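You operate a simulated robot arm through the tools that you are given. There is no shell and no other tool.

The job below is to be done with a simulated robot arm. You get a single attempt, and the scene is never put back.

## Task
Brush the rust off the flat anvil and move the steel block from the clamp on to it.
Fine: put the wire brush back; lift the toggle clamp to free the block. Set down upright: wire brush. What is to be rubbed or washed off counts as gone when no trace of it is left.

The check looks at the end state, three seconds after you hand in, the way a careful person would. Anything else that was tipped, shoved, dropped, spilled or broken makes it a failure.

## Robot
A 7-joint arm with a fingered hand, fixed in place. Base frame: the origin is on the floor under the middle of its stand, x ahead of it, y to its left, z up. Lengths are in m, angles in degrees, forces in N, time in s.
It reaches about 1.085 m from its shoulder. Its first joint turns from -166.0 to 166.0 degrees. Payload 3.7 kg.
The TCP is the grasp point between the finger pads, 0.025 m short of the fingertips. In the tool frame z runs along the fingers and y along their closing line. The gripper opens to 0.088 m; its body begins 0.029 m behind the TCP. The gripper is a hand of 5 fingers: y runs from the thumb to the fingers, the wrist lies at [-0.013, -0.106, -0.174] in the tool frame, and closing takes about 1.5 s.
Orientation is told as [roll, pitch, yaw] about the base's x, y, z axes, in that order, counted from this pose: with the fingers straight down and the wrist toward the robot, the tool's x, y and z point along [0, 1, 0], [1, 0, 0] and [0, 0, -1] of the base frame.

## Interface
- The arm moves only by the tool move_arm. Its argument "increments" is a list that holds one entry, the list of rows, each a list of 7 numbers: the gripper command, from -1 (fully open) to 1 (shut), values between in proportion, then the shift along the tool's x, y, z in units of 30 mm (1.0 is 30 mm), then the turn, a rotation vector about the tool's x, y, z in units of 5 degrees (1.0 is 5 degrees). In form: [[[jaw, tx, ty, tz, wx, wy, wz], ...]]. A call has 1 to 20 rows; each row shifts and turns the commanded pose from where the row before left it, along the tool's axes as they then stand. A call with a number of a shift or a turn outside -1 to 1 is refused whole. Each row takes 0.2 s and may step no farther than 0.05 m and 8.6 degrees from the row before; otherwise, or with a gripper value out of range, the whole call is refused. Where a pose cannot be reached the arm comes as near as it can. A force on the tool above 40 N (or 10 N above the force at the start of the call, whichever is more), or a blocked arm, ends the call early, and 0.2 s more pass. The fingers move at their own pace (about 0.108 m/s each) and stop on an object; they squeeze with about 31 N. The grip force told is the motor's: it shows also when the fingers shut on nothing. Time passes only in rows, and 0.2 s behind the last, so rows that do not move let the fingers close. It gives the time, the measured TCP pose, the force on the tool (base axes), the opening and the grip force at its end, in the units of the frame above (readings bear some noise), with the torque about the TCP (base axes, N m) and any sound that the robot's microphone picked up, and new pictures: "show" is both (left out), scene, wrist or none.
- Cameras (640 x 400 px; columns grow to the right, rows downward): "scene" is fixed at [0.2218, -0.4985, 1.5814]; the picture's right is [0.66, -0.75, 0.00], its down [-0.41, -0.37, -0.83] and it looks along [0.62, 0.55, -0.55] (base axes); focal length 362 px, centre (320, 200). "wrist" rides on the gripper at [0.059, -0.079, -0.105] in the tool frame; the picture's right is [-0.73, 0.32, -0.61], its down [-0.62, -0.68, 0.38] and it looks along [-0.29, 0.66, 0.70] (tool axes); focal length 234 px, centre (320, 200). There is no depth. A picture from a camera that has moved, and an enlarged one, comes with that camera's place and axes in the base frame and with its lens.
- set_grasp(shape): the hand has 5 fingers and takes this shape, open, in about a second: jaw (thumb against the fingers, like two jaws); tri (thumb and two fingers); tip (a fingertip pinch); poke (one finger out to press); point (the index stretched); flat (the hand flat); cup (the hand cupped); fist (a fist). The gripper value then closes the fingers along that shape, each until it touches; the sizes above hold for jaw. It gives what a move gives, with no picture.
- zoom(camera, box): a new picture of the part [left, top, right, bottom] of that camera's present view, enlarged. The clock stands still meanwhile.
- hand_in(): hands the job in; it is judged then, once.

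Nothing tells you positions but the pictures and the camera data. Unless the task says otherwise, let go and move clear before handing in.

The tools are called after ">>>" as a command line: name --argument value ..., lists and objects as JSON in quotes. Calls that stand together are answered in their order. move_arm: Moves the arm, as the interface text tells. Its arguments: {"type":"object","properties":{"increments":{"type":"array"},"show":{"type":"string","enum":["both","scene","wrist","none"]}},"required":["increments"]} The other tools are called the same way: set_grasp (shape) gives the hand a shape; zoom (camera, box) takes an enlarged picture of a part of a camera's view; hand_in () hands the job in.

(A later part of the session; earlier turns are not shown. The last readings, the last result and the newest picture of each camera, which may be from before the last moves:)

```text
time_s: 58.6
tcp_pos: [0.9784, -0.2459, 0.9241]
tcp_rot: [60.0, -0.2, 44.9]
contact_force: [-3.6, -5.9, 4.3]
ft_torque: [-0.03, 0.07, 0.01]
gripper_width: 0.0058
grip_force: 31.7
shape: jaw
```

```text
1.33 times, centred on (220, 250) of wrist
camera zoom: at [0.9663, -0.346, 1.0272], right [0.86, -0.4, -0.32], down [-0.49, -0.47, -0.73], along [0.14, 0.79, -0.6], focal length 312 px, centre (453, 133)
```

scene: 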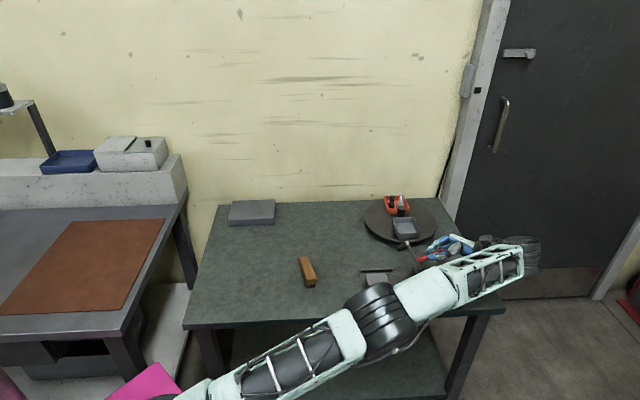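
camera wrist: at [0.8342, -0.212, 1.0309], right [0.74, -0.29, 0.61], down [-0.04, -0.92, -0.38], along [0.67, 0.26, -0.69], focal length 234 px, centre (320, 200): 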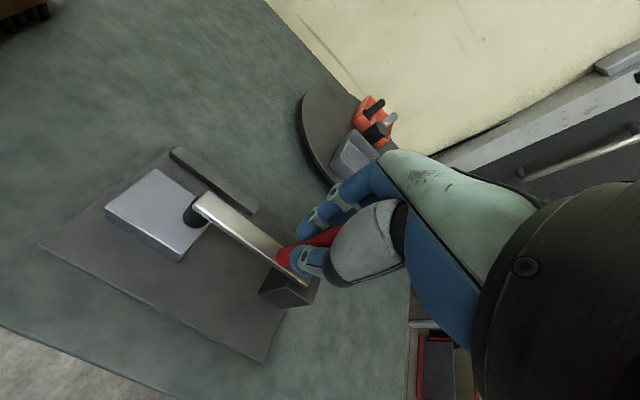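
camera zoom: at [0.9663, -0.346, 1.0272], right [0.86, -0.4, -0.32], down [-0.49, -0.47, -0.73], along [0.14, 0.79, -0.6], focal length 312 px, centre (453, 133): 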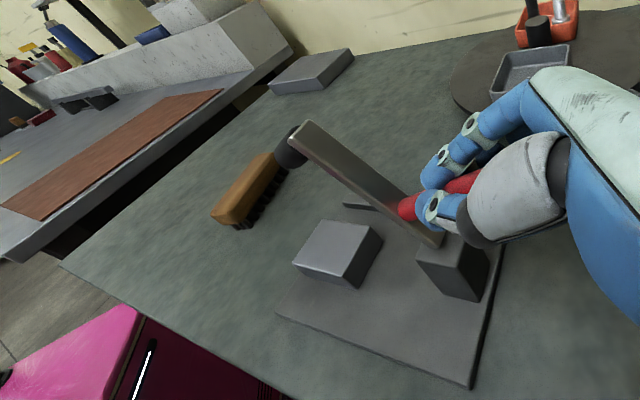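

>>> move_arm --increments '[[[1, -0.179, 0, -0.088, 0, 1, 0], [1, -0.179, 0, -0.088, 0, 1, 0], [1, -0.179, 0, -0.088, 0, 1, 0], [1, 0, 0, 0, 0, 0, 0]]]' --show "scene"

>>> zoom --camera "wrist" --box '[0, 100, 440, 400]'

>>> zoom --camera "scene" --box '[330, 200, 560, 360]'

```text
time_s: 59.4
tcp_pos: [0.987, -0.2534, 0.9173]
tcp_rot: [74.7, -0.4, 45.4]
contact_force: [-14.9, 9.1, 12.1]
ft_torque: [0.19, 0.1, 0.14]
gripper_width: 0.0047
grip_force: 31.1
shape: jaw
stopped in row 4: the force on the tool passed its limit at 43 N (the readings are from after the stop); the commanded pose is now the measured one
```

scene: 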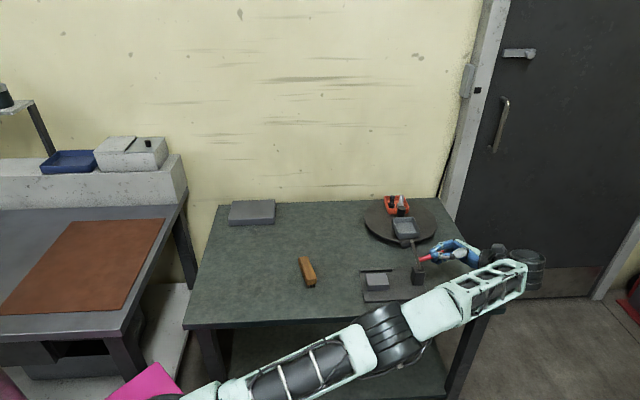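

```text
1.33 times, centred on (220, 250) of wrist
camera zoom: at [0.992, -0.3704, 1.0006], right [0.78, -0.31, -0.54], down [-0.62, -0.34, -0.71], along [0.04, 0.89, -0.46], focal length 312 px, centre (453, 133)
```

zoom: 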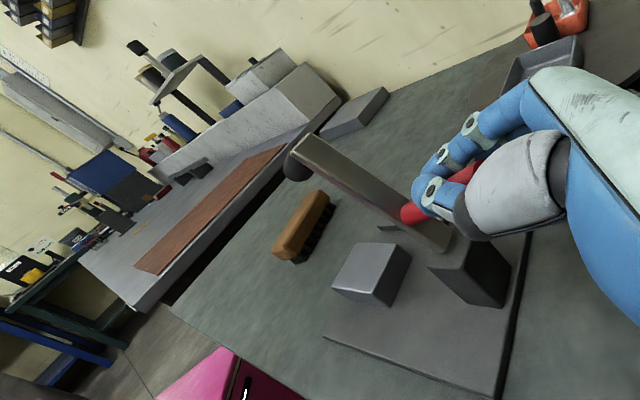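

```text
2.50 times, centred on (445, 280) of scene
camera zoom: at [0.2218, -0.4985, 1.5814], right [0.66, -0.75, 0.0], down [-0.41, -0.37, -0.83], along [0.62, 0.55, -0.55], focal length 906 px, centre (8, 0)
```

zoom: 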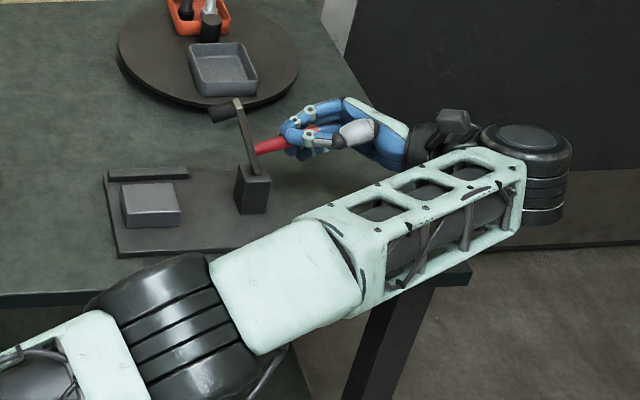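

The force rose sharply against the opening direction at about 73°, so the clamp has reached its end stop. I'll ease back a touch and then open the fingers slowly to see whether it stays up.

>>> move_arm --increments '[[[1, 0.06, 0, 0.03, 0, -0.35, 0], [1, 0, 0, 0, 0, 0, 0]]]' --show "none"

>>> move_arm --increments '[[[0.8, 0, 0, 0, 0, 0, 0], [0.7, 0, 0, 0, 0, 0, 0], [0.6, 0, 0, 0, 0, 0, 0], [0.5, 0, 0, 0, 0, 0, 0], [0.4, 0, 0, 0, 0, 0, 0], [0.3, 0, 0, 0, 0, 0, 0]]]' --show "scene"

>>> zoom --camera "wrist" --box '[0, 100, 440, 400]'

>>> zoom --camera "scene" --box '[330, 200, 560, 360]'

```text
time_s: 60.0
tcp_pos: [0.9855, -0.2538, 0.9181]
tcp_rot: [72.9, -0.4, 45.4]
contact_force: [-9.0, 8.5, 14.1]
ft_torque: [0.32, 0.05, 0.0]
gripper_width: 0.0051
grip_force: 31.4
shape: jaw
```

```text
time_s: 61.4
tcp_pos: [0.9868, -0.2541, 0.9158]
tcp_rot: [73.0, -0.4, 45.3]
contact_force: [-1.1, -0.5, -0.2]
ft_torque: [-0.01, -0.01, 0.01]
gripper_width: 0.0305
grip_force: 0.1
shape: jaw
```

scene: 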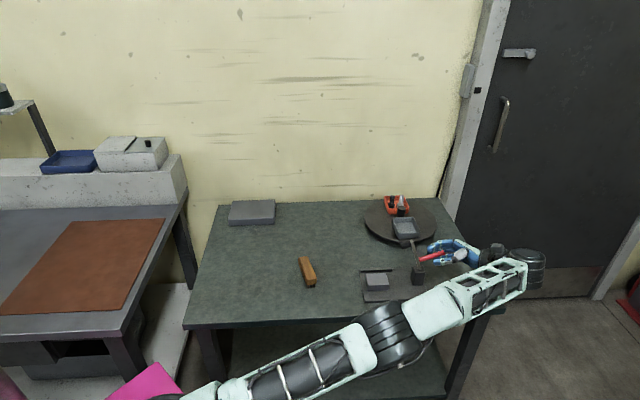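

```text
1.33 times, centred on (220, 250) of wrist
camera zoom: at [0.9897, -0.369, 1.002], right [0.79, -0.33, -0.51], down [-0.61, -0.35, -0.71], along [0.05, 0.88, -0.48], focal length 312 px, centre (453, 133)
```

zoom: 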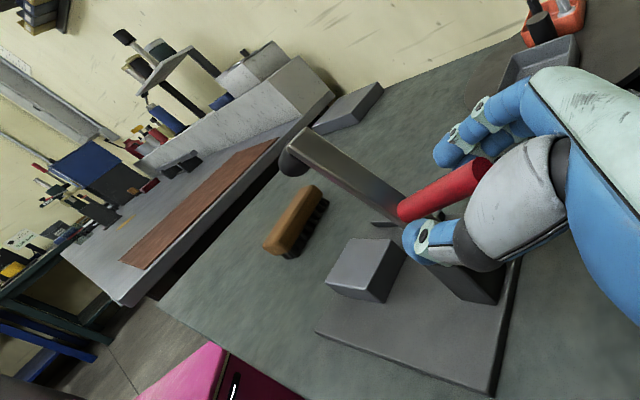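

```text
2.50 times, centred on (445, 280) of scene
camera zoom: at [0.2218, -0.4985, 1.5814], right [0.66, -0.75, 0.0], down [-0.41, -0.37, -0.83], along [0.62, 0.55, -0.55], focal length 906 px, centre (8, 0)
```

zoom: 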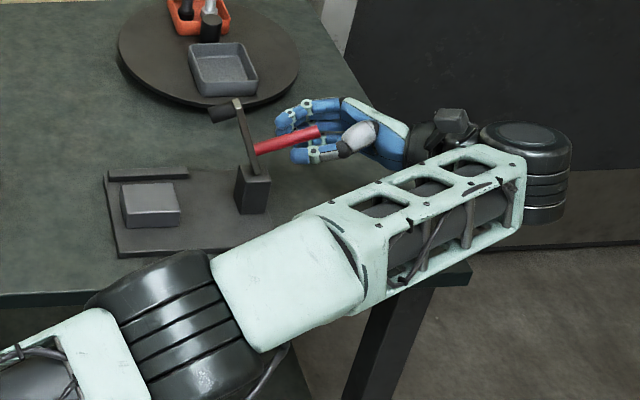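

The clamp stays up by itself with nothing touching it. I'll open fully and back the hand out upward, clear of the handle.

>>> move_arm --increments '[[[0, 0, 0, 0, 0, 0, 0], [-0.4, 0, 0, 0, 0, 0, 0], [-0.8, 0, 0, 0, 0, 0, 0], [-1, 0, 0, 0, 0, 0, 0], [-1, 0, 0, 0, 0, 0, 0], [-1, 0, 0, 0, 0, 0, 0], [-1, 0.2, 0, -0.3, 0, 0, 0], [-1, 0.6, 0, -0.3, 0, 0, 0], [-1, 0.9, 0, -0.3, 0, 0, 0], [-1, 0.9, 0, -0.3, 0, 0, 0], [-1, 0.9, 0, -0.3, 0, 0, 0], [-1, 0, 0, 0, 0, 0, 0]]]' --show "scene"

>>> zoom --camera "wrist" --box '[0, 100, 440, 400]'

>>> zoom --camera "scene" --box '[330, 200, 560, 360]'

```text
time_s: 64.0
tcp_pos: [0.98, -0.2552, 0.9961]
tcp_rot: [73.1, -0.4, 45.1]
contact_force: [-0.1, -0.1, -0.1]
ft_torque: [0.0, 0.01, -0.03]
gripper_width: 0.0876
grip_force: 0.0
shape: jaw
out of reach, approached as far as the arm can: row 8, 9, 10, 11
```

scene: 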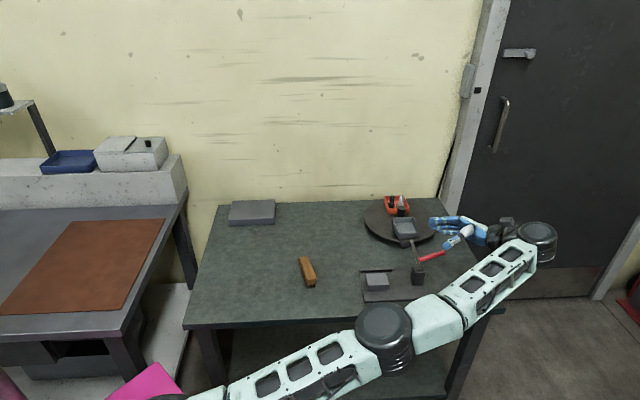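

```text
1.33 times, centred on (220, 250) of wrist
camera zoom: at [0.984, -0.3697, 1.083], right [0.79, -0.33, -0.51], down [-0.61, -0.35, -0.71], along [0.05, 0.88, -0.48], focal length 312 px, centre (453, 133)
```

zoom: 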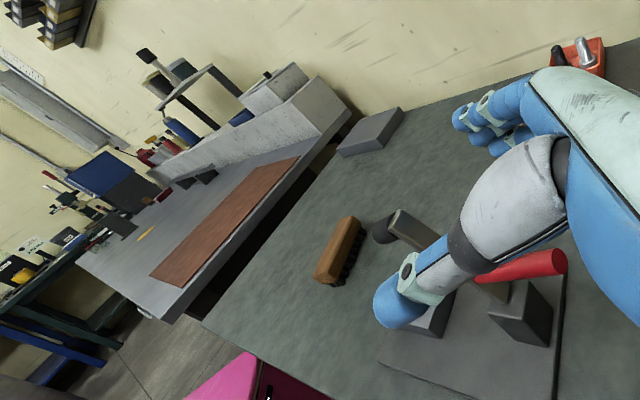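

```text
2.50 times, centred on (445, 280) of scene
camera zoom: at [0.2218, -0.4985, 1.5814], right [0.66, -0.75, 0.0], down [-0.41, -0.37, -0.83], along [0.62, 0.55, -0.55], focal length 906 px, centre (8, 0)
```

zoom: 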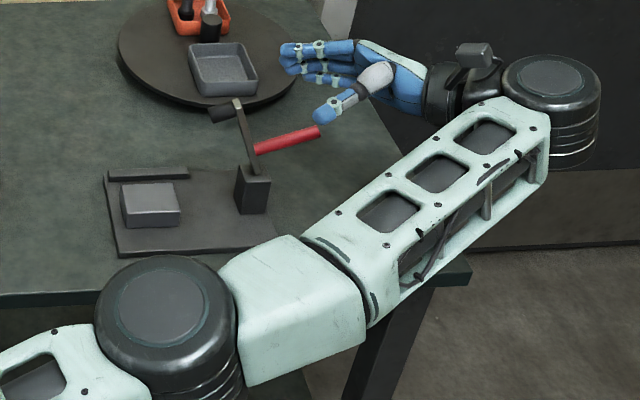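

>>> move_arm --increments '[[[-1, 0, 0, 0, 0, -1, 0], [-1, 0, 0, 0, 0, -1, 0], [-1, 0, 0, 0, 0, -1, 0], [-1, 0, 0, 0, 0, -1, 0], [-1, 0, 0, 0, 0, -1, 0], [-1, 0, 0, 0, 0, -1, 0], [-1, 0, 0, 0, 0, -1, 0], [-1, 0, 0, 0, 0, -1, 0], [-1, 0, 0, 0, 0, 0, 0]]]'

```text
time_s: 66.0
tcp_pos: [0.9824, -0.2549, 0.999]
tcp_rot: [32.9, -0.3, 45.3]
contact_force: [-0.1, 0.5, -0.2]
ft_torque: [0.01, 0.0, -0.01]
gripper_width: 0.0879
grip_force: 0.0
shape: jaw
camera wrist: at [0.9306, -0.3169, 1.1171], right [0.89, -0.43, 0.12], down [-0.25, -0.7, -0.66], along [0.37, 0.56, -0.74], focal length 234 px, centre (320, 200)
```

scene: 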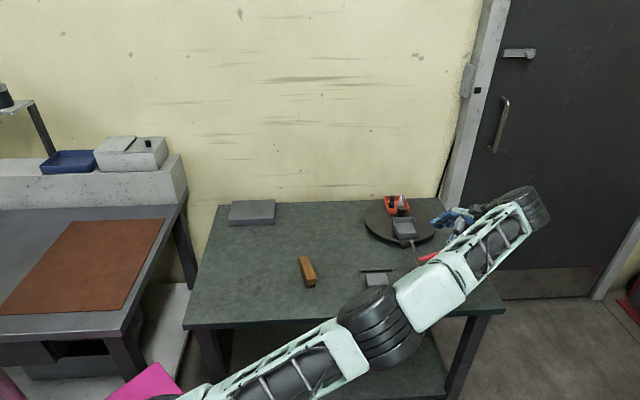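
wrist: 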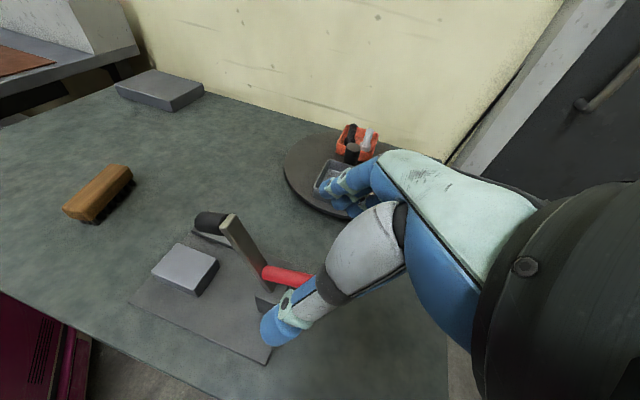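

>>> move_arm --increments '[[[-1, 0.45, 0, -0.7, 0, 0, 0], [-1, 0.45, 0, -0.7, 0, 0, 0], [-1, 0, 0, -0.3, 0, -1, 0], [-1, 0, 0, -0.3, 0, -1, 0], [-1, 0, 0, -0.3, 0, -1, 0], [-1, 0, 0, -0.3, 0, -1, 0], [-1, 0, 0, -0.3, 0, -1, 0], [-1, 0, 0, -0.3, 0, -1, 0], [-1, 0, 0, 0, 0, -0.6, 0], [-1, 0, 0, 0, 0, 0, 0]]]'

>>> zoom --camera "scene" --box '[340, 190, 480, 310]'

>>> zoom --camera "wrist" --box '[0, 100, 440, 400]'

```text
time_s: 68.2
tcp_pos: [0.9932, -0.267, 1.098]
tcp_rot: [-0.2, -0.1, 45.2]
contact_force: [-0.2, -0.1, -0.2]
ft_torque: [0.04, -0.02, 0.0]
gripper_width: 0.0877
grip_force: 0.1
shape: jaw
camera wrist: at [0.8961, -0.2826, 1.2021], right [0.74, -0.28, 0.61], down [-0.03, -0.92, -0.39], along [0.67, 0.27, -0.69], focal length 234 px, centre (320, 200)
```

scene: 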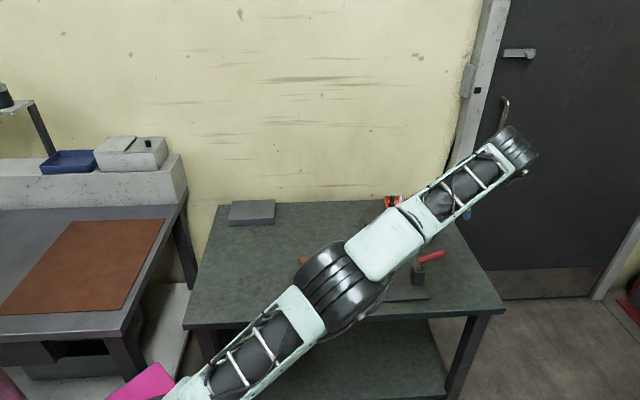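
wrist: 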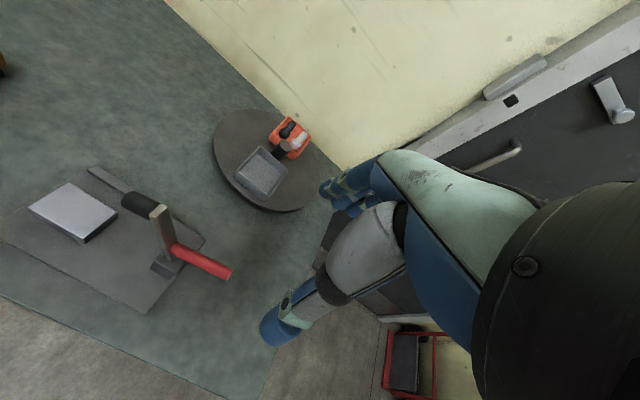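

```text
3.33 times, centred on (410, 250) of scene
camera zoom: at [0.2218, -0.4985, 1.5814], right [0.66, -0.75, 0.0], down [-0.41, -0.37, -0.83], along [0.62, 0.55, -0.55], focal length 1207 px, centre (20, 33)
```

zoom: 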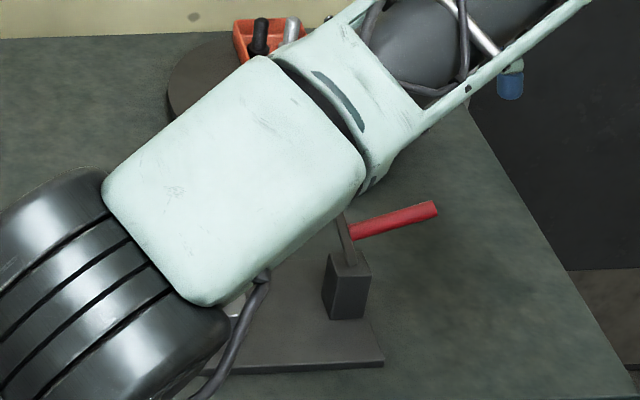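

```text
1.33 times, centred on (220, 250) of wrist
camera zoom: at [0.8961, -0.2826, 1.2021], right [0.74, -0.28, 0.61], down [-0.03, -0.92, -0.39], along [0.67, 0.27, -0.69], focal length 312 px, centre (453, 133)
```

zoom: 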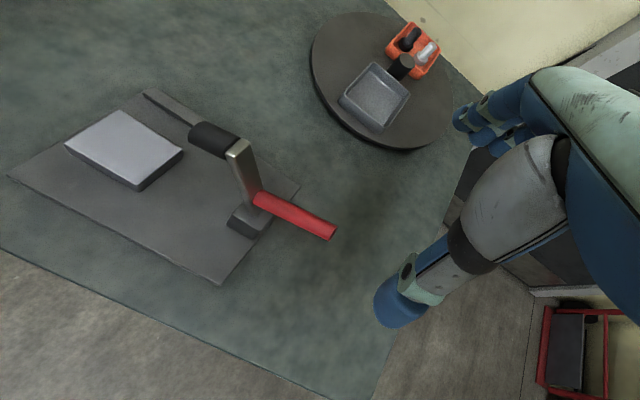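

The clamp stays open and the block is free. I'll move over the block, shifted slightly left and leaning about 10° away from the raised spindle, with the hand partly open to clear the rear fence.

>>> move_arm --increments '[[[-1, 0.895, 0.012, 0, 0, 0, 0], [-1, 0.895, 0.012, 0, 0, 0, 0], [-1, 0.895, 0.012, 0, 0, 0, 0], [-1, 0.895, 0.012, 0, 0, 0, 0], [-1, 0.895, 0.012, 0, 0, 0, 0], [-1, 0.895, 0.012, 0, 0, 0, 0], [-1, 0.895, 0.012, 0, 0, 0, 0], [-0.5, 0, 0, 0, 0, -1, 0], [-0.5, 0, 0, 0, 0, -1, 0], [-0.5, 0, 0, 0, 0, 0, 0], [-0.5, 0, 0, 0, 0, 0, 0]]]'

>>> zoom --camera "wrist" --box '[140, 160, 440, 400]'

>>> zoom --camera "scene" --box '[340, 190, 480, 310]'

```text
time_s: 70.6
tcp_pos: [0.8615, -0.1341, 1.0984]
tcp_rot: [-10.2, -0.2, 45.4]
contact_force: [0.2, 0.0, -0.3]
ft_torque: [-0.02, 0.01, 0.01]
gripper_width: 0.0663
grip_force: 0.1
shape: jaw
camera wrist: at [0.7513, -0.1362, 1.19], right [0.66, -0.2, 0.73], down [0.01, -0.96, -0.27], along [0.75, 0.18, -0.63], focal length 234 px, centre (320, 200)
```

scene: 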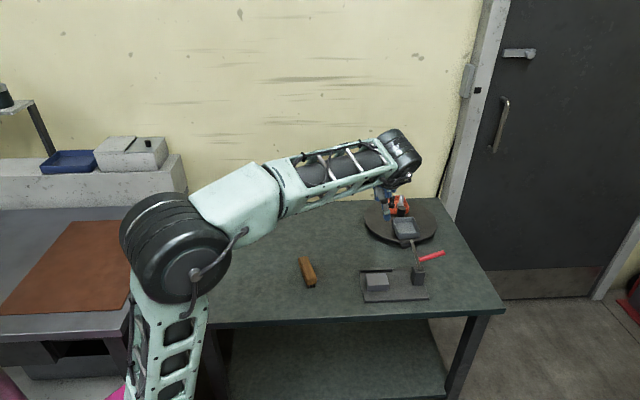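
wrist: 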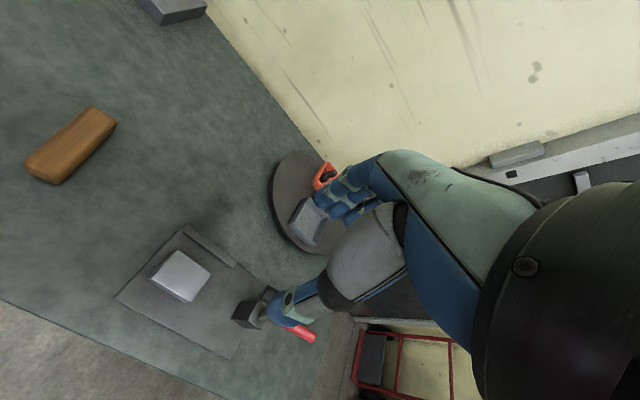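

```text
1.67 times, centred on (290, 280) of wrist
camera zoom: at [0.7513, -0.1362, 1.19], right [0.66, -0.2, 0.73], down [0.01, -0.96, -0.27], along [0.75, 0.18, -0.63], focal length 390 px, centre (370, 67)
```

zoom: 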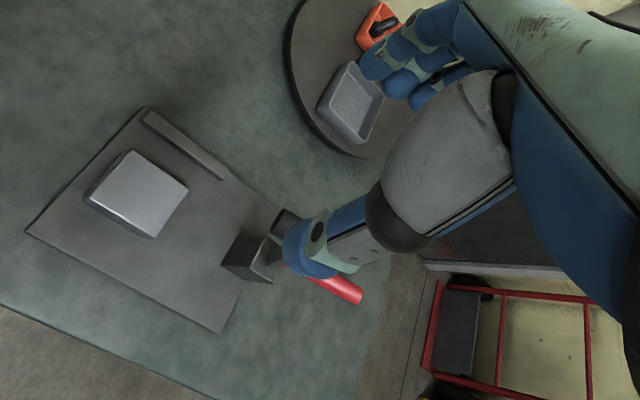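

```text
3.33 times, centred on (410, 250) of scene
camera zoom: at [0.2218, -0.4985, 1.5814], right [0.66, -0.75, 0.0], down [-0.41, -0.37, -0.83], along [0.62, 0.55, -0.55], focal length 1207 px, centre (20, 33)
```

zoom: 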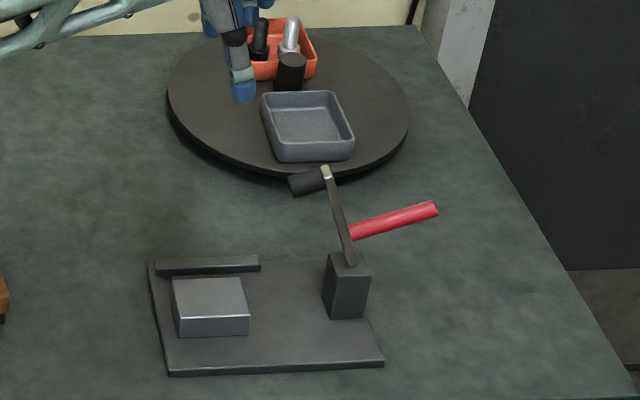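

>>> move_arm --increments '[[[-0.5, 0.145, 0, 0.821, 0, 0, 0], [-0.5, 0.145, 0, 0.821, 0, 0, 0], [-0.5, 0.145, 0, 0.821, 0, 0, 0], [-0.5, 0.145, 0, 0.821, 0, 0, 0], [-0.5, 0.145, 0, 0.821, 0, 0, 0], [-0.5, 0.145, 0, 0.821, 0, 0, 0], [-0.5, 0.145, 0, 0.821, 0, 0, 0], [-0.5, 0.145, 0, 0.821, 0, 0, 0], [-0.5, 0, 0, 0, 0, 0, 0]]]'

>>> zoom --camera "wrist" --box '[140, 160, 440, 400]'

>>> zoom --camera "scene" --box '[340, 200, 460, 310]'

```text
time_s: 72.6
tcp_pos: [0.8635, -0.133, 0.8977]
tcp_rot: [-10.0, -0.3, 45.4]
contact_force: [-0.3, 0.6, 0.3]
ft_torque: [0.0, -0.02, 0.01]
gripper_width: 0.0664
grip_force: 0.1
shape: jaw
camera wrist: at [0.7535, -0.1352, 0.9901], right [0.66, -0.2, 0.73], down [0.01, -0.96, -0.27], along [0.75, 0.18, -0.63], focal length 234 px, centre (320, 200)
```

scene: 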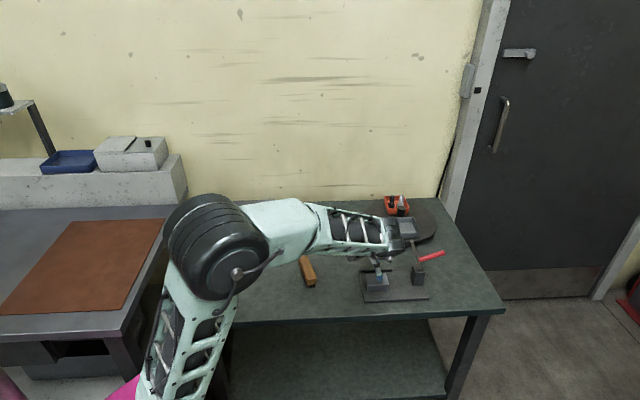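
wrist: 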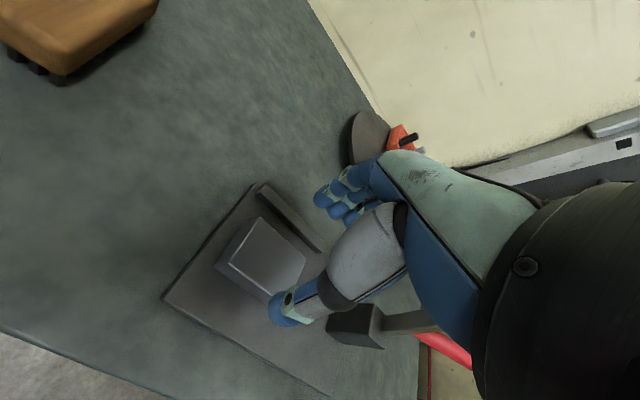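

```text
1.67 times, centred on (290, 280) of wrist
camera zoom: at [0.7535, -0.1352, 0.9901], right [0.66, -0.2, 0.73], down [0.01, -0.96, -0.27], along [0.75, 0.18, -0.63], focal length 390 px, centre (370, 67)
```

zoom: 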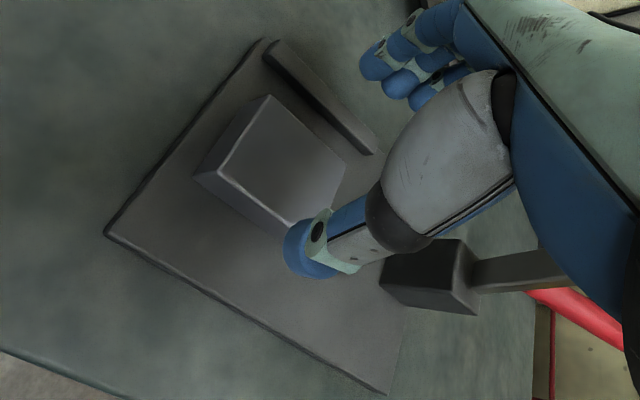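

```text
3.64 times, centred on (400, 255) of scene
camera zoom: at [0.2218, -0.4985, 1.5814], right [0.66, -0.75, 0.0], down [-0.41, -0.37, -0.83], along [0.62, 0.55, -0.55], focal length 1317 px, centre (29, 0)
```

zoom: 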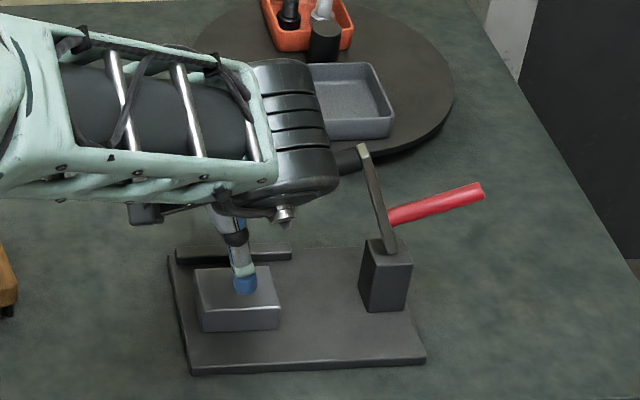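

>>> move_arm --increments '[[[-0.5, 0.116, -0.083, 0.657, 0, 0, 0], [-0.5, 0.116, 0, 0.657, 0, 0, 0], [-0.5, 0.046, 0, 0.263, 0, 0, 0], [-0.5, 0.046, 0, 0.263, 0, 0, 0], [-0.5, 0, 0, 0, 0, 0, 0]]]'

>>> zoom --camera "wrist" --box '[140, 160, 440, 400]'

>>> zoom --camera "scene" --box '[340, 200, 460, 310]'

```text
time_s: 73.8
tcp_pos: [0.8627, -0.1354, 0.8421]
tcp_rot: [-10.0, -0.3, 45.2]
contact_force: [-0.5, 0.1, -0.4]
ft_torque: [0.0, 0.03, -0.02]
gripper_width: 0.0664
grip_force: 0.0
shape: jaw
camera wrist: at [0.7522, -0.1377, 0.9341], right [0.66, -0.2, 0.73], down [0.01, -0.96, -0.27], along [0.75, 0.18, -0.63], focal length 234 px, centre (320, 200)
```

scene: 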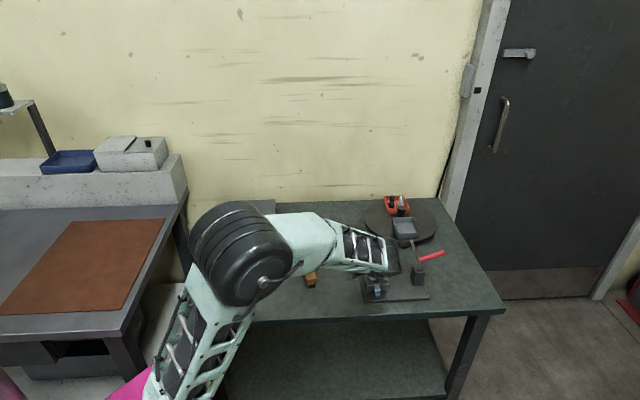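
wrist: 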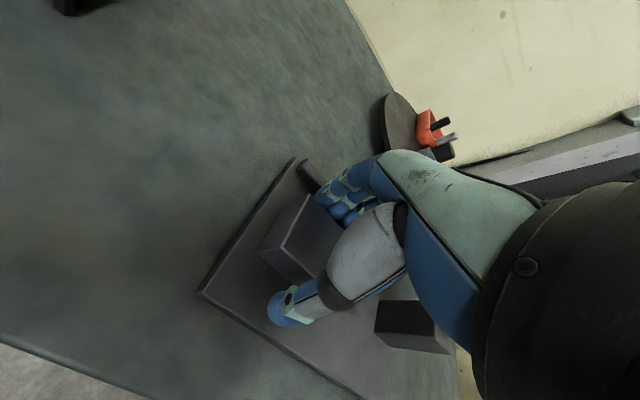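

```text
1.67 times, centred on (290, 280) of wrist
camera zoom: at [0.7522, -0.1377, 0.9341], right [0.66, -0.2, 0.73], down [0.01, -0.96, -0.27], along [0.75, 0.18, -0.63], focal length 390 px, centre (370, 67)
```

zoom: 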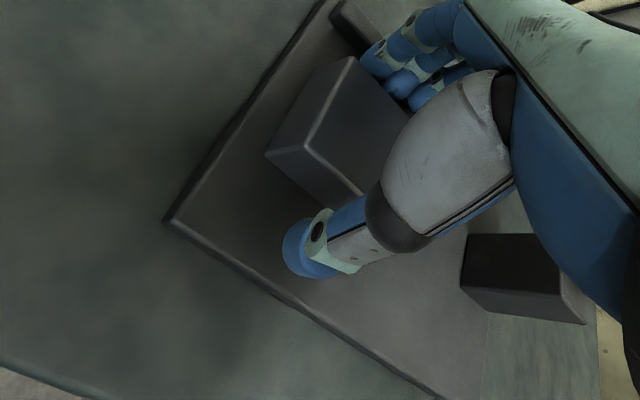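

```text
3.64 times, centred on (400, 255) of scene
camera zoom: at [0.2218, -0.4985, 1.5814], right [0.66, -0.75, 0.0], down [-0.41, -0.37, -0.83], along [0.62, 0.55, -0.55], focal length 1317 px, centre (29, 0)
```

zoom: 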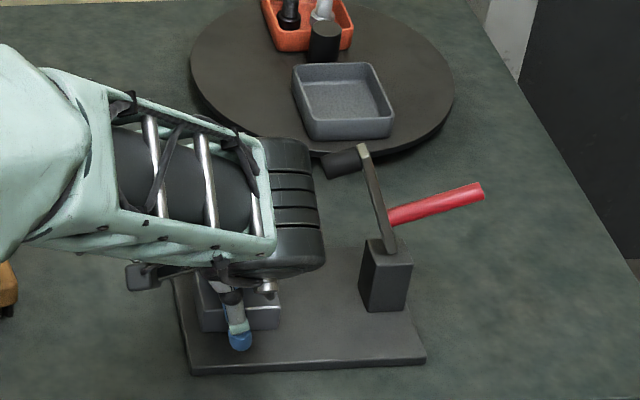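

>>> move_arm --increments '[[[-0.3, 0, 0, 0, 0, 0, 0], [-0.15, 0, 0, 0, 0, 0, 0], [0, 0, 0, 0, 0, 0, 0], [0.15, 0, 0, 0, 0, 0, 0], [0.3, 0, 0, 0, 0, 0, 0], [0.6, 0, 0, 0, 0, 0, 0], [1, 0, 0, 0, 0, 0, 0], [1, 0, 0, 0, 0, 0, 0], [1, 0, 0, 0, 0, 0, 0], [1, 0, 0, 0, 0, 0, 0]]]'

>>> zoom --camera "wrist" --box '[140, 160, 440, 400]'

>>> zoom --camera "scene" --box '[340, 200, 460, 310]'

```text
time_s: 76.0
tcp_pos: [0.862, -0.134, 0.8419]
tcp_rot: [-9.9, -0.3, 45.3]
contact_force: [-0.2, -1.1, 0.3]
ft_torque: [-0.03, 0.01, 0.02]
gripper_width: 0.039
grip_force: 30.8
shape: jaw
camera wrist: at [0.7522, -0.1377, 0.9342], right [0.66, -0.2, 0.73], down [0.01, -0.96, -0.27], along [0.75, 0.18, -0.63], focal length 234 px, centre (320, 200)
```

scene: 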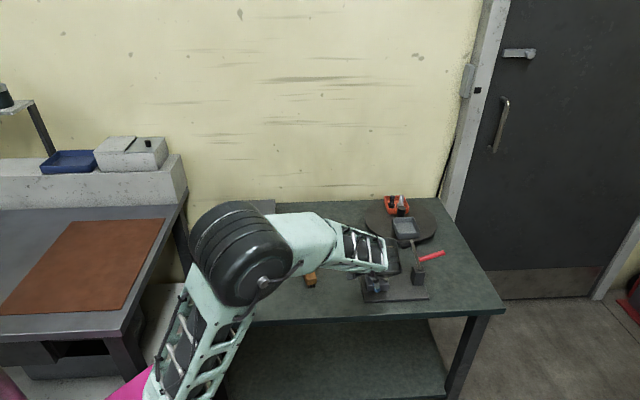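
wrist: 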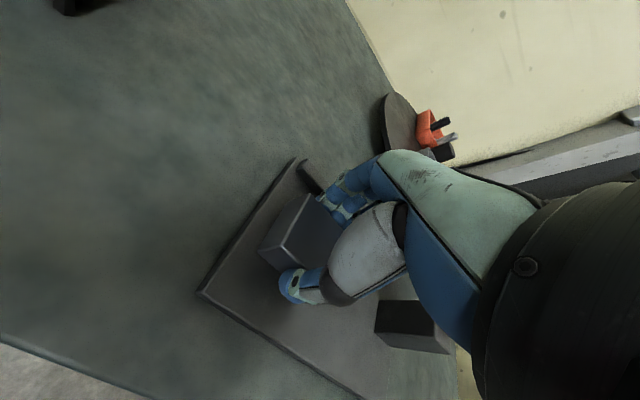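

```text
1.67 times, centred on (290, 280) of wrist
camera zoom: at [0.7522, -0.1377, 0.9342], right [0.66, -0.2, 0.73], down [0.01, -0.96, -0.27], along [0.75, 0.18, -0.63], focal length 390 px, centre (370, 67)
```

zoom: 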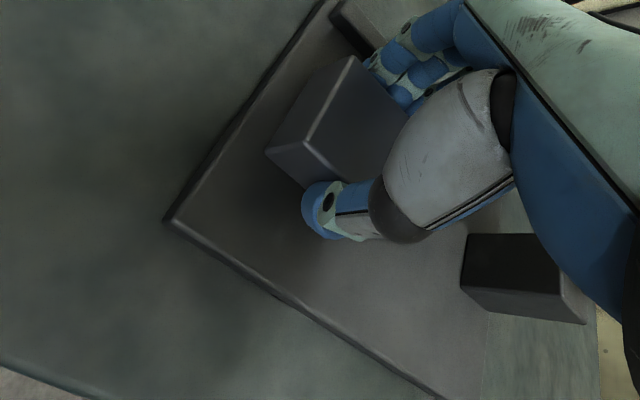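

```text
3.64 times, centred on (400, 255) of scene
camera zoom: at [0.2218, -0.4985, 1.5814], right [0.66, -0.75, 0.0], down [-0.41, -0.37, -0.83], along [0.62, 0.55, -0.55], focal length 1317 px, centre (29, 0)
```

zoom: 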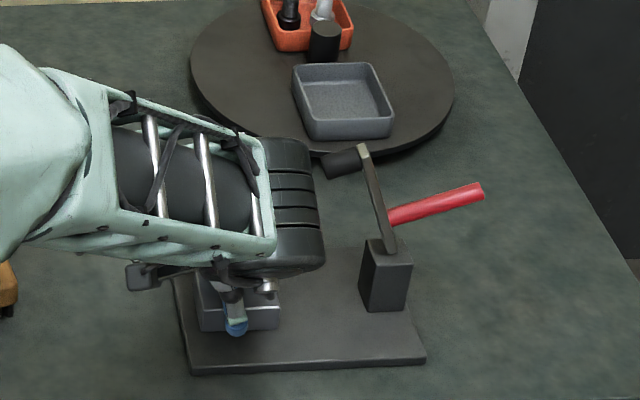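

The block is gripped (width 0.039) and has not shifted. I'll lift it gently, a little to the left and away from the spindle.

>>> move_arm --increments '[[[1, -0.058, 0, -0.328, 0, 0, 0], [1, -0.087, 0, -0.493, 0, 0, 0], [1, -0.087, 0, -0.493, 0, 0, 0], [1, 0, 0, 0, 0, 0, 0]]]'

>>> zoom --camera "wrist" --box '[140, 160, 440, 400]'

>>> zoom --camera "scene" --box '[340, 200, 460, 310]'

```text
time_s: 77.0
tcp_pos: [0.8615, -0.1342, 0.881]
tcp_rot: [-10.0, -0.3, 45.3]
contact_force: [-0.6, 0.1, -4.6]
ft_torque: [0.01, 0.02, -0.04]
gripper_width: 0.0391
grip_force: 31.1
shape: jaw
camera wrist: at [0.7515, -0.1369, 0.9741], right [0.66, -0.2, 0.73], down [0.01, -0.96, -0.27], along [0.75, 0.18, -0.63], focal length 234 px, centre (320, 200)
```

scene: 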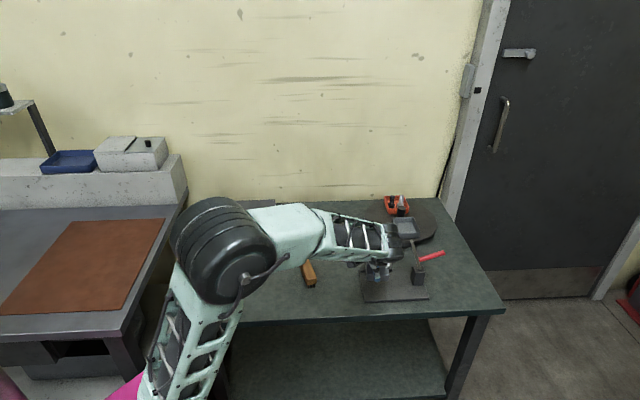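
wrist: 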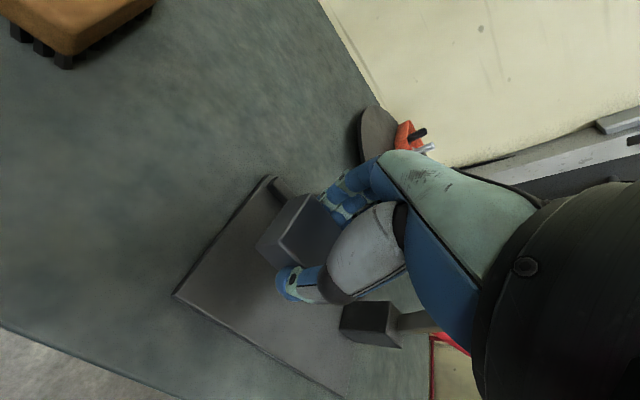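

```text
1.67 times, centred on (290, 280) of wrist
camera zoom: at [0.7515, -0.1369, 0.9741], right [0.66, -0.2, 0.73], down [0.01, -0.96, -0.27], along [0.75, 0.18, -0.63], focal length 390 px, centre (370, 67)
```

zoom: 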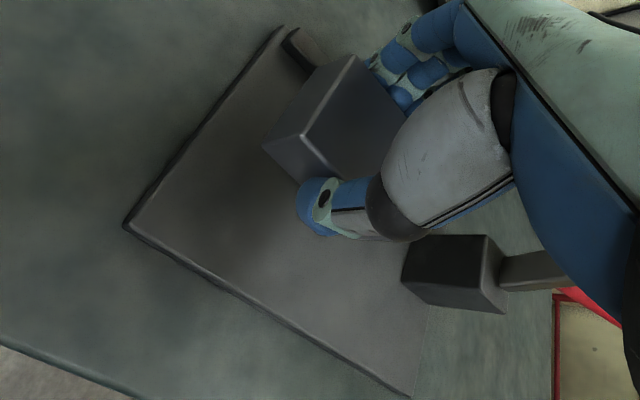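

```text
3.64 times, centred on (400, 255) of scene
camera zoom: at [0.2218, -0.4985, 1.5814], right [0.66, -0.75, 0.0], down [-0.41, -0.37, -0.83], along [0.62, 0.55, -0.55], focal length 1317 px, centre (29, 0)
```

zoom: 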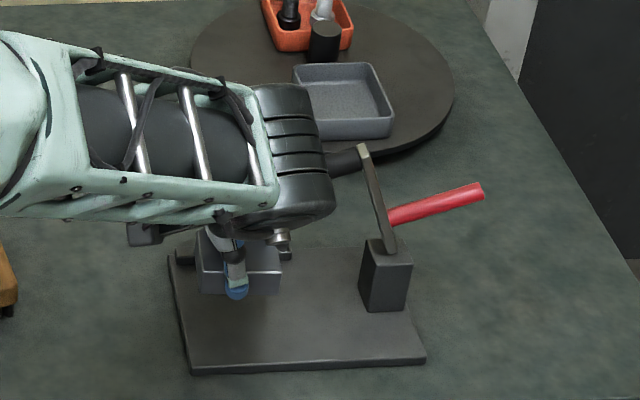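

The block is held firmly (about 4 N of weight). I'll raise it clear of the clamp and carry it toward the anvil at a safe height.

>>> move_arm --increments '[[[1, 0.019, 0, -0.85, 0, 0, 0], [1, 0.019, 0, -0.85, 0, 0, 0], [1, 0.019, 0, -0.85, 0, 0, 0], [1, 0.019, 0, -0.85, 0, 0, 0], [1, 0.8, 0, -0.142, 0, 0, 0], [1, 0.8, 0, -0.142, 0, 0, 0], [1, 0.8, 0.5, -0.142, 0, 0, 0], [1, 0.8, 0.9, -0.142, 0, 0, 0], [1, 0.8, 0.9, -0.142, 0, 0, 0], [1, 0.8, 0.9, -0.142, 0, 0, 0], [1, 0.8, 0.9, -0.142, 0, 0, 0], [1, 0.8, 0.9, -0.142, 0, 0, 0], [1, 0, 0, 0, 0, 0, 0]]]'

>>> zoom --camera "scene" --box '[340, 200, 460, 310]'

>>> zoom --camera "wrist" --box '[140, 160, 440, 400]'

```text
time_s: 79.8
tcp_pos: [0.8154, 0.1213, 0.9831]
tcp_rot: [-10.2, -0.3, 45.4]
contact_force: [0.0, 0.2, -4.9]
ft_torque: [0.01, 0.0, -0.01]
gripper_width: 0.0389
grip_force: 30.9
shape: jaw
camera wrist: at [0.705, 0.119, 1.0756], right [0.66, -0.2, 0.73], down [0.01, -0.96, -0.27], along [0.75, 0.18, -0.63], focal length 234 px, centre (320, 200)
```

scene: 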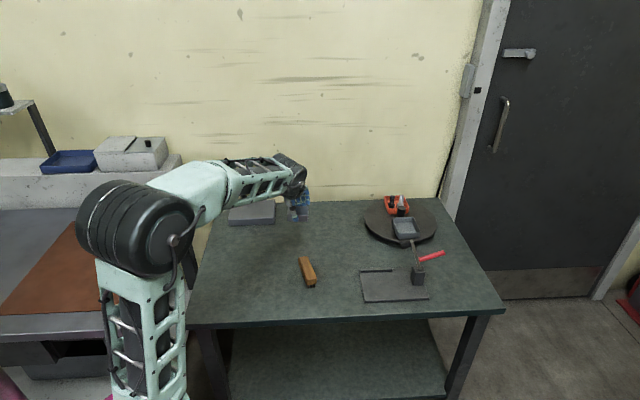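
wrist: 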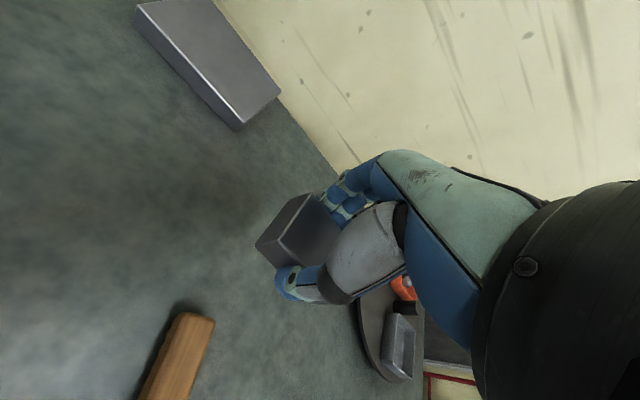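

```text
3.64 times, centred on (400, 255) of scene
camera zoom: at [0.2218, -0.4985, 1.5814], right [0.66, -0.75, 0.0], down [-0.41, -0.37, -0.83], along [0.62, 0.55, -0.55], focal length 1317 px, centre (29, 0)
```

zoom: 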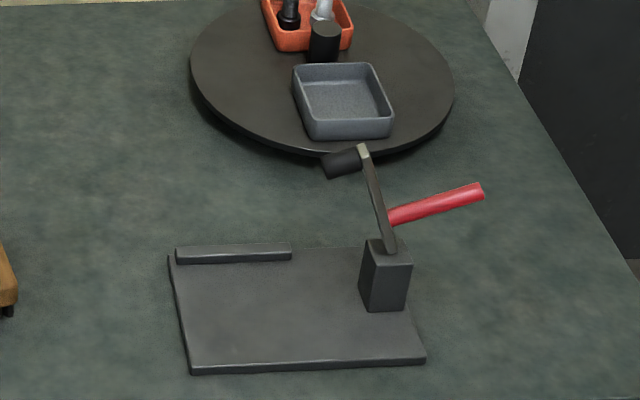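

```text
1.67 times, centred on (290, 280) of wrist
camera zoom: at [0.705, 0.119, 1.0756], right [0.66, -0.2, 0.73], down [0.01, -0.96, -0.27], along [0.75, 0.18, -0.63], focal length 390 px, centre (370, 67)
```

zoom: 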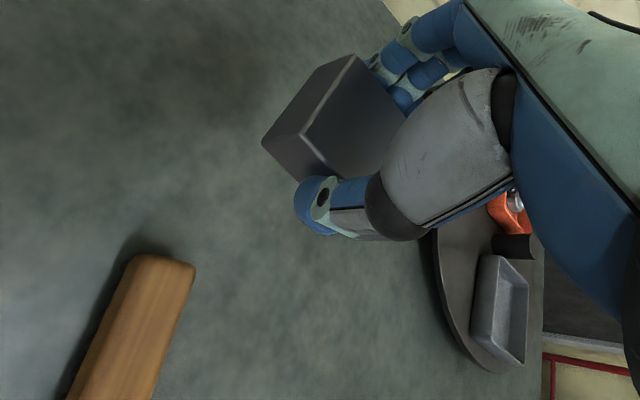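

>>> move_arm --increments '[[[1, 0.68, 0.899, -0.12, 0, 0, 0], [1, 0.68, 0.899, -0.12, 0, 0, 0], [1, 0.68, 0.899, -0.12, 0, 0, 0], [1, 0.68, 0.899, -0.12, 0, 0, 0], [1, 0.68, 0.899, -0.12, 0, 0, 0], [1, 0.68, 0.899, -0.12, 0, 0, 0], [1, 0.68, 0.899, -0.12, 0, 0, 0], [1, 0.68, 0.899, -0.12, 0, 0, 0], [1, 0, 0, 0, 0, 0, 0]]]'

>>> zoom --camera "scene" --box '[210, 150, 310, 240]'

>>> zoom --camera "wrist" --box '[140, 100, 440, 340]'

```text
time_s: 81.8
tcp_pos: [0.8486, 0.3927, 0.9835]
tcp_rot: [-9.9, -0.3, 45.2]
contact_force: [-0.6, 0.2, -4.7]
ft_torque: [0.0, 0.01, 0.01]
gripper_width: 0.0387
grip_force: 30.6
shape: jaw
camera wrist: at [0.7386, 0.3895, 1.0755], right [0.66, -0.2, 0.73], down [0.01, -0.96, -0.27], along [0.75, 0.18, -0.63], focal length 234 px, centre (320, 200)
```

scene: 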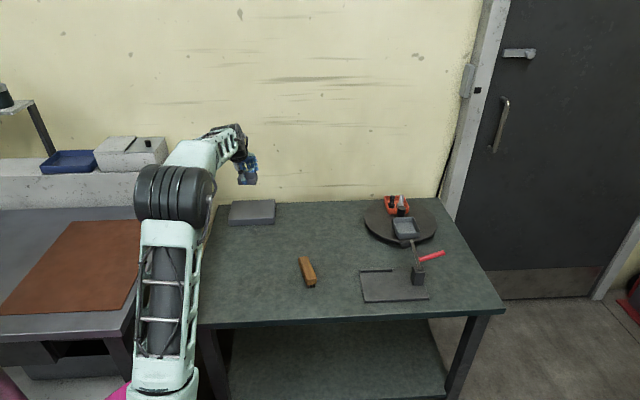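
wrist: 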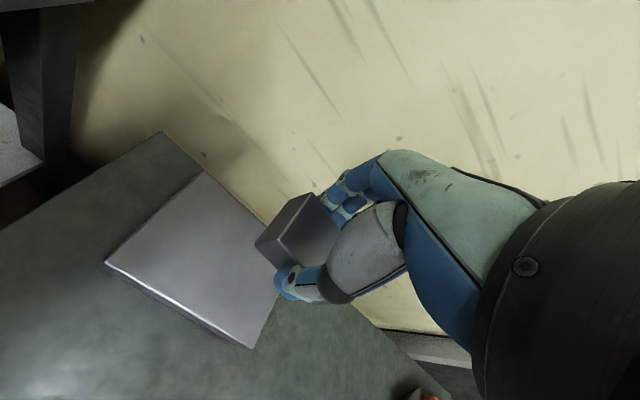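

```text
4.44 times, centred on (260, 195) of scene
camera zoom: at [0.2218, -0.4985, 1.5814], right [0.66, -0.75, 0.0], down [-0.41, -0.37, -0.83], along [0.62, 0.55, -0.55], focal length 1610 px, centre (587, 222)
```

zoom: 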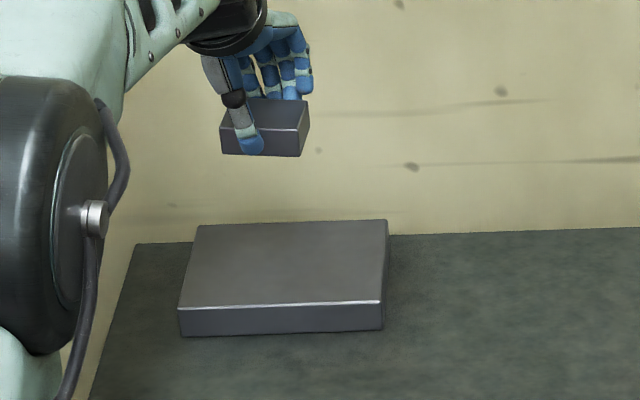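

```text
1.67 times, centred on (290, 220) of wrist
camera zoom: at [0.7386, 0.3895, 1.0755], right [0.66, -0.2, 0.73], down [0.01, -0.96, -0.27], along [0.75, 0.18, -0.63], focal length 390 px, centre (370, 167)
```

zoom: 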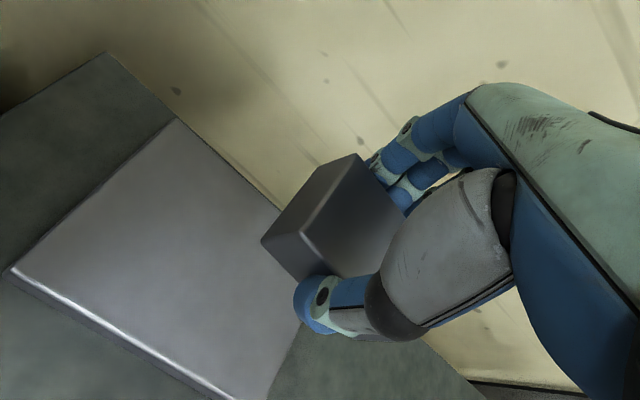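

The block hangs over the anvil but droops a few degrees on its right side in the grip. I'll zoom in to measure that before levelling it.

>>> zoom --camera "scene" --box '[235, 160, 275, 190]'

>>> zoom --camera "wrist" --box '[240, 170, 360, 320]'

```text
13.33 times, centred on (255, 175) of scene
camera zoom: at [0.2218, -0.4985, 1.5814], right [0.66, -0.75, 0.0], down [-0.41, -0.37, -0.83], along [0.62, 0.55, -0.55], focal length 4829 px, centre (1187, 533)
```

zoom: 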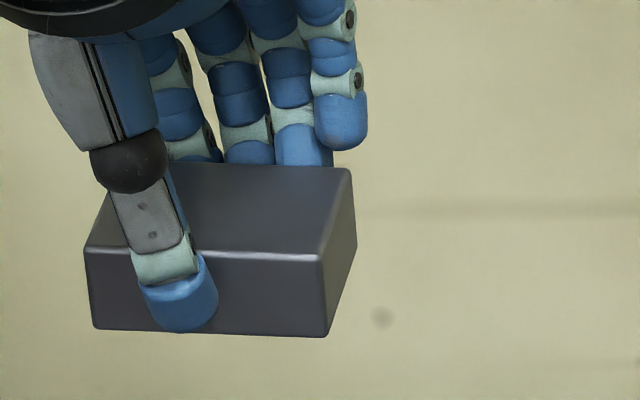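

```text
2.67 times, centred on (300, 245) of wrist
camera zoom: at [0.7386, 0.3895, 1.0755], right [0.66, -0.2, 0.73], down [0.01, -0.96, -0.27], along [0.75, 0.18, -0.63], focal length 624 px, centre (373, 80)
```

zoom: 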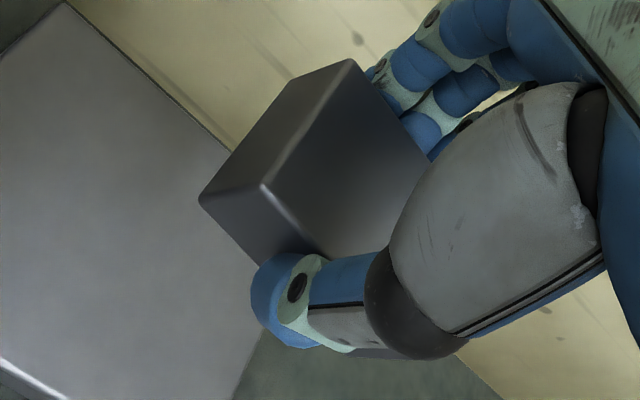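

The tilt is small (about 2°); most of it is a harmless yaw. The block is centred over the anvil at about [0.853, 0.39], so I'll lower it.

>>> move_arm --increments '[[[1, 0.145, 0, 0.821, 0, 0, 0], [1, 0.145, 0, 0.821, 0, 0, 0], [1, 0.145, 0, 0.821, 0, 0, 0], [1, 0.145, 0, 0.821, 0, 0, 0], [1, 0.058, 0, 0.328, 0, 0, 0], [1, 0, 0, 0, 0, 0, 0]]]'

>>> zoom --camera "scene" --box '[220, 170, 290, 235]'

>>> zoom --camera "wrist" --box '[140, 100, 440, 340]'

```text
time_s: 83.2
tcp_pos: [0.848, 0.3923, 0.8723]
tcp_rot: [-9.9, -0.3, 45.2]
contact_force: [0.1, -0.3, -5.4]
ft_torque: [0.01, -0.01, -0.04]
gripper_width: 0.0386
grip_force: 31.3
shape: jaw
camera wrist: at [0.7381, 0.3903, 0.9658], right [0.66, -0.2, 0.73], down [0.01, -0.96, -0.27], along [0.75, 0.18, -0.63], focal length 234 px, centre (320, 200)
```

scene: 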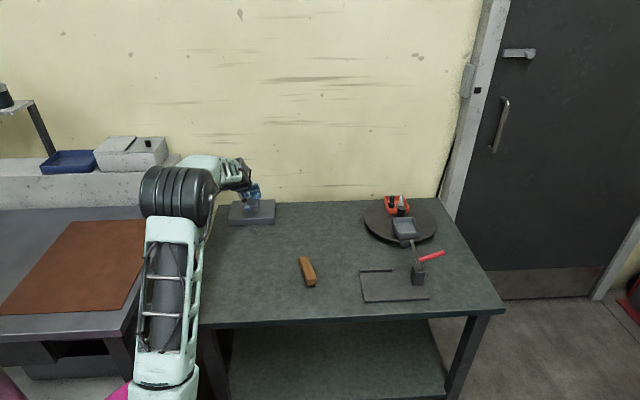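
wrist: 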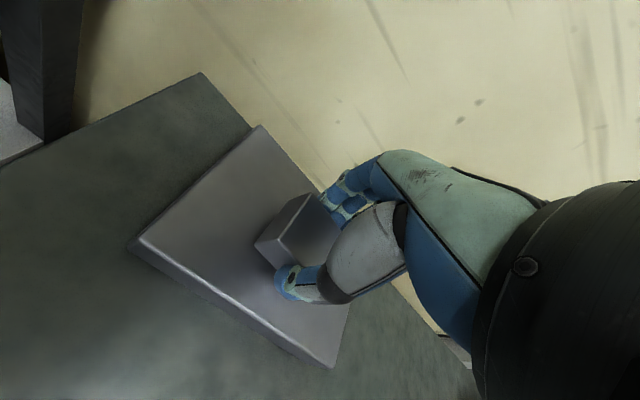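

```text
6.15 times, centred on (255, 202) of scene
camera zoom: at [0.2218, -0.4985, 1.5814], right [0.66, -0.75, 0.0], down [-0.41, -0.37, -0.83], along [0.62, 0.55, -0.55], focal length 2229 px, centre (720, 185)
```

zoom: 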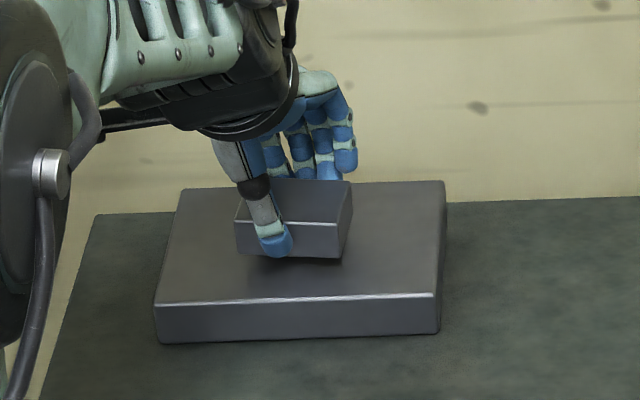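

```text
1.67 times, centred on (290, 220) of wrist
camera zoom: at [0.7381, 0.3903, 0.9658], right [0.66, -0.2, 0.73], down [0.01, -0.96, -0.27], along [0.75, 0.18, -0.63], focal length 390 px, centre (370, 167)
```

zoom: 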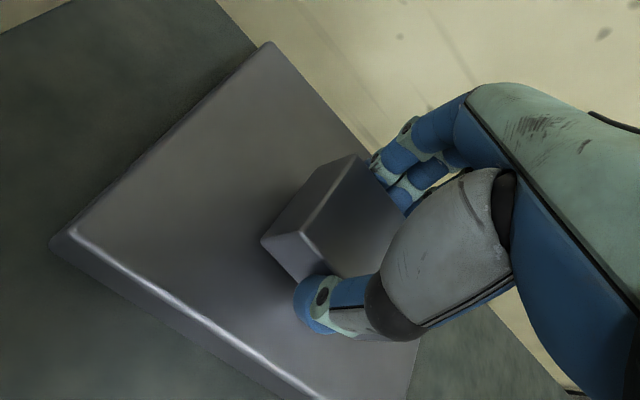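

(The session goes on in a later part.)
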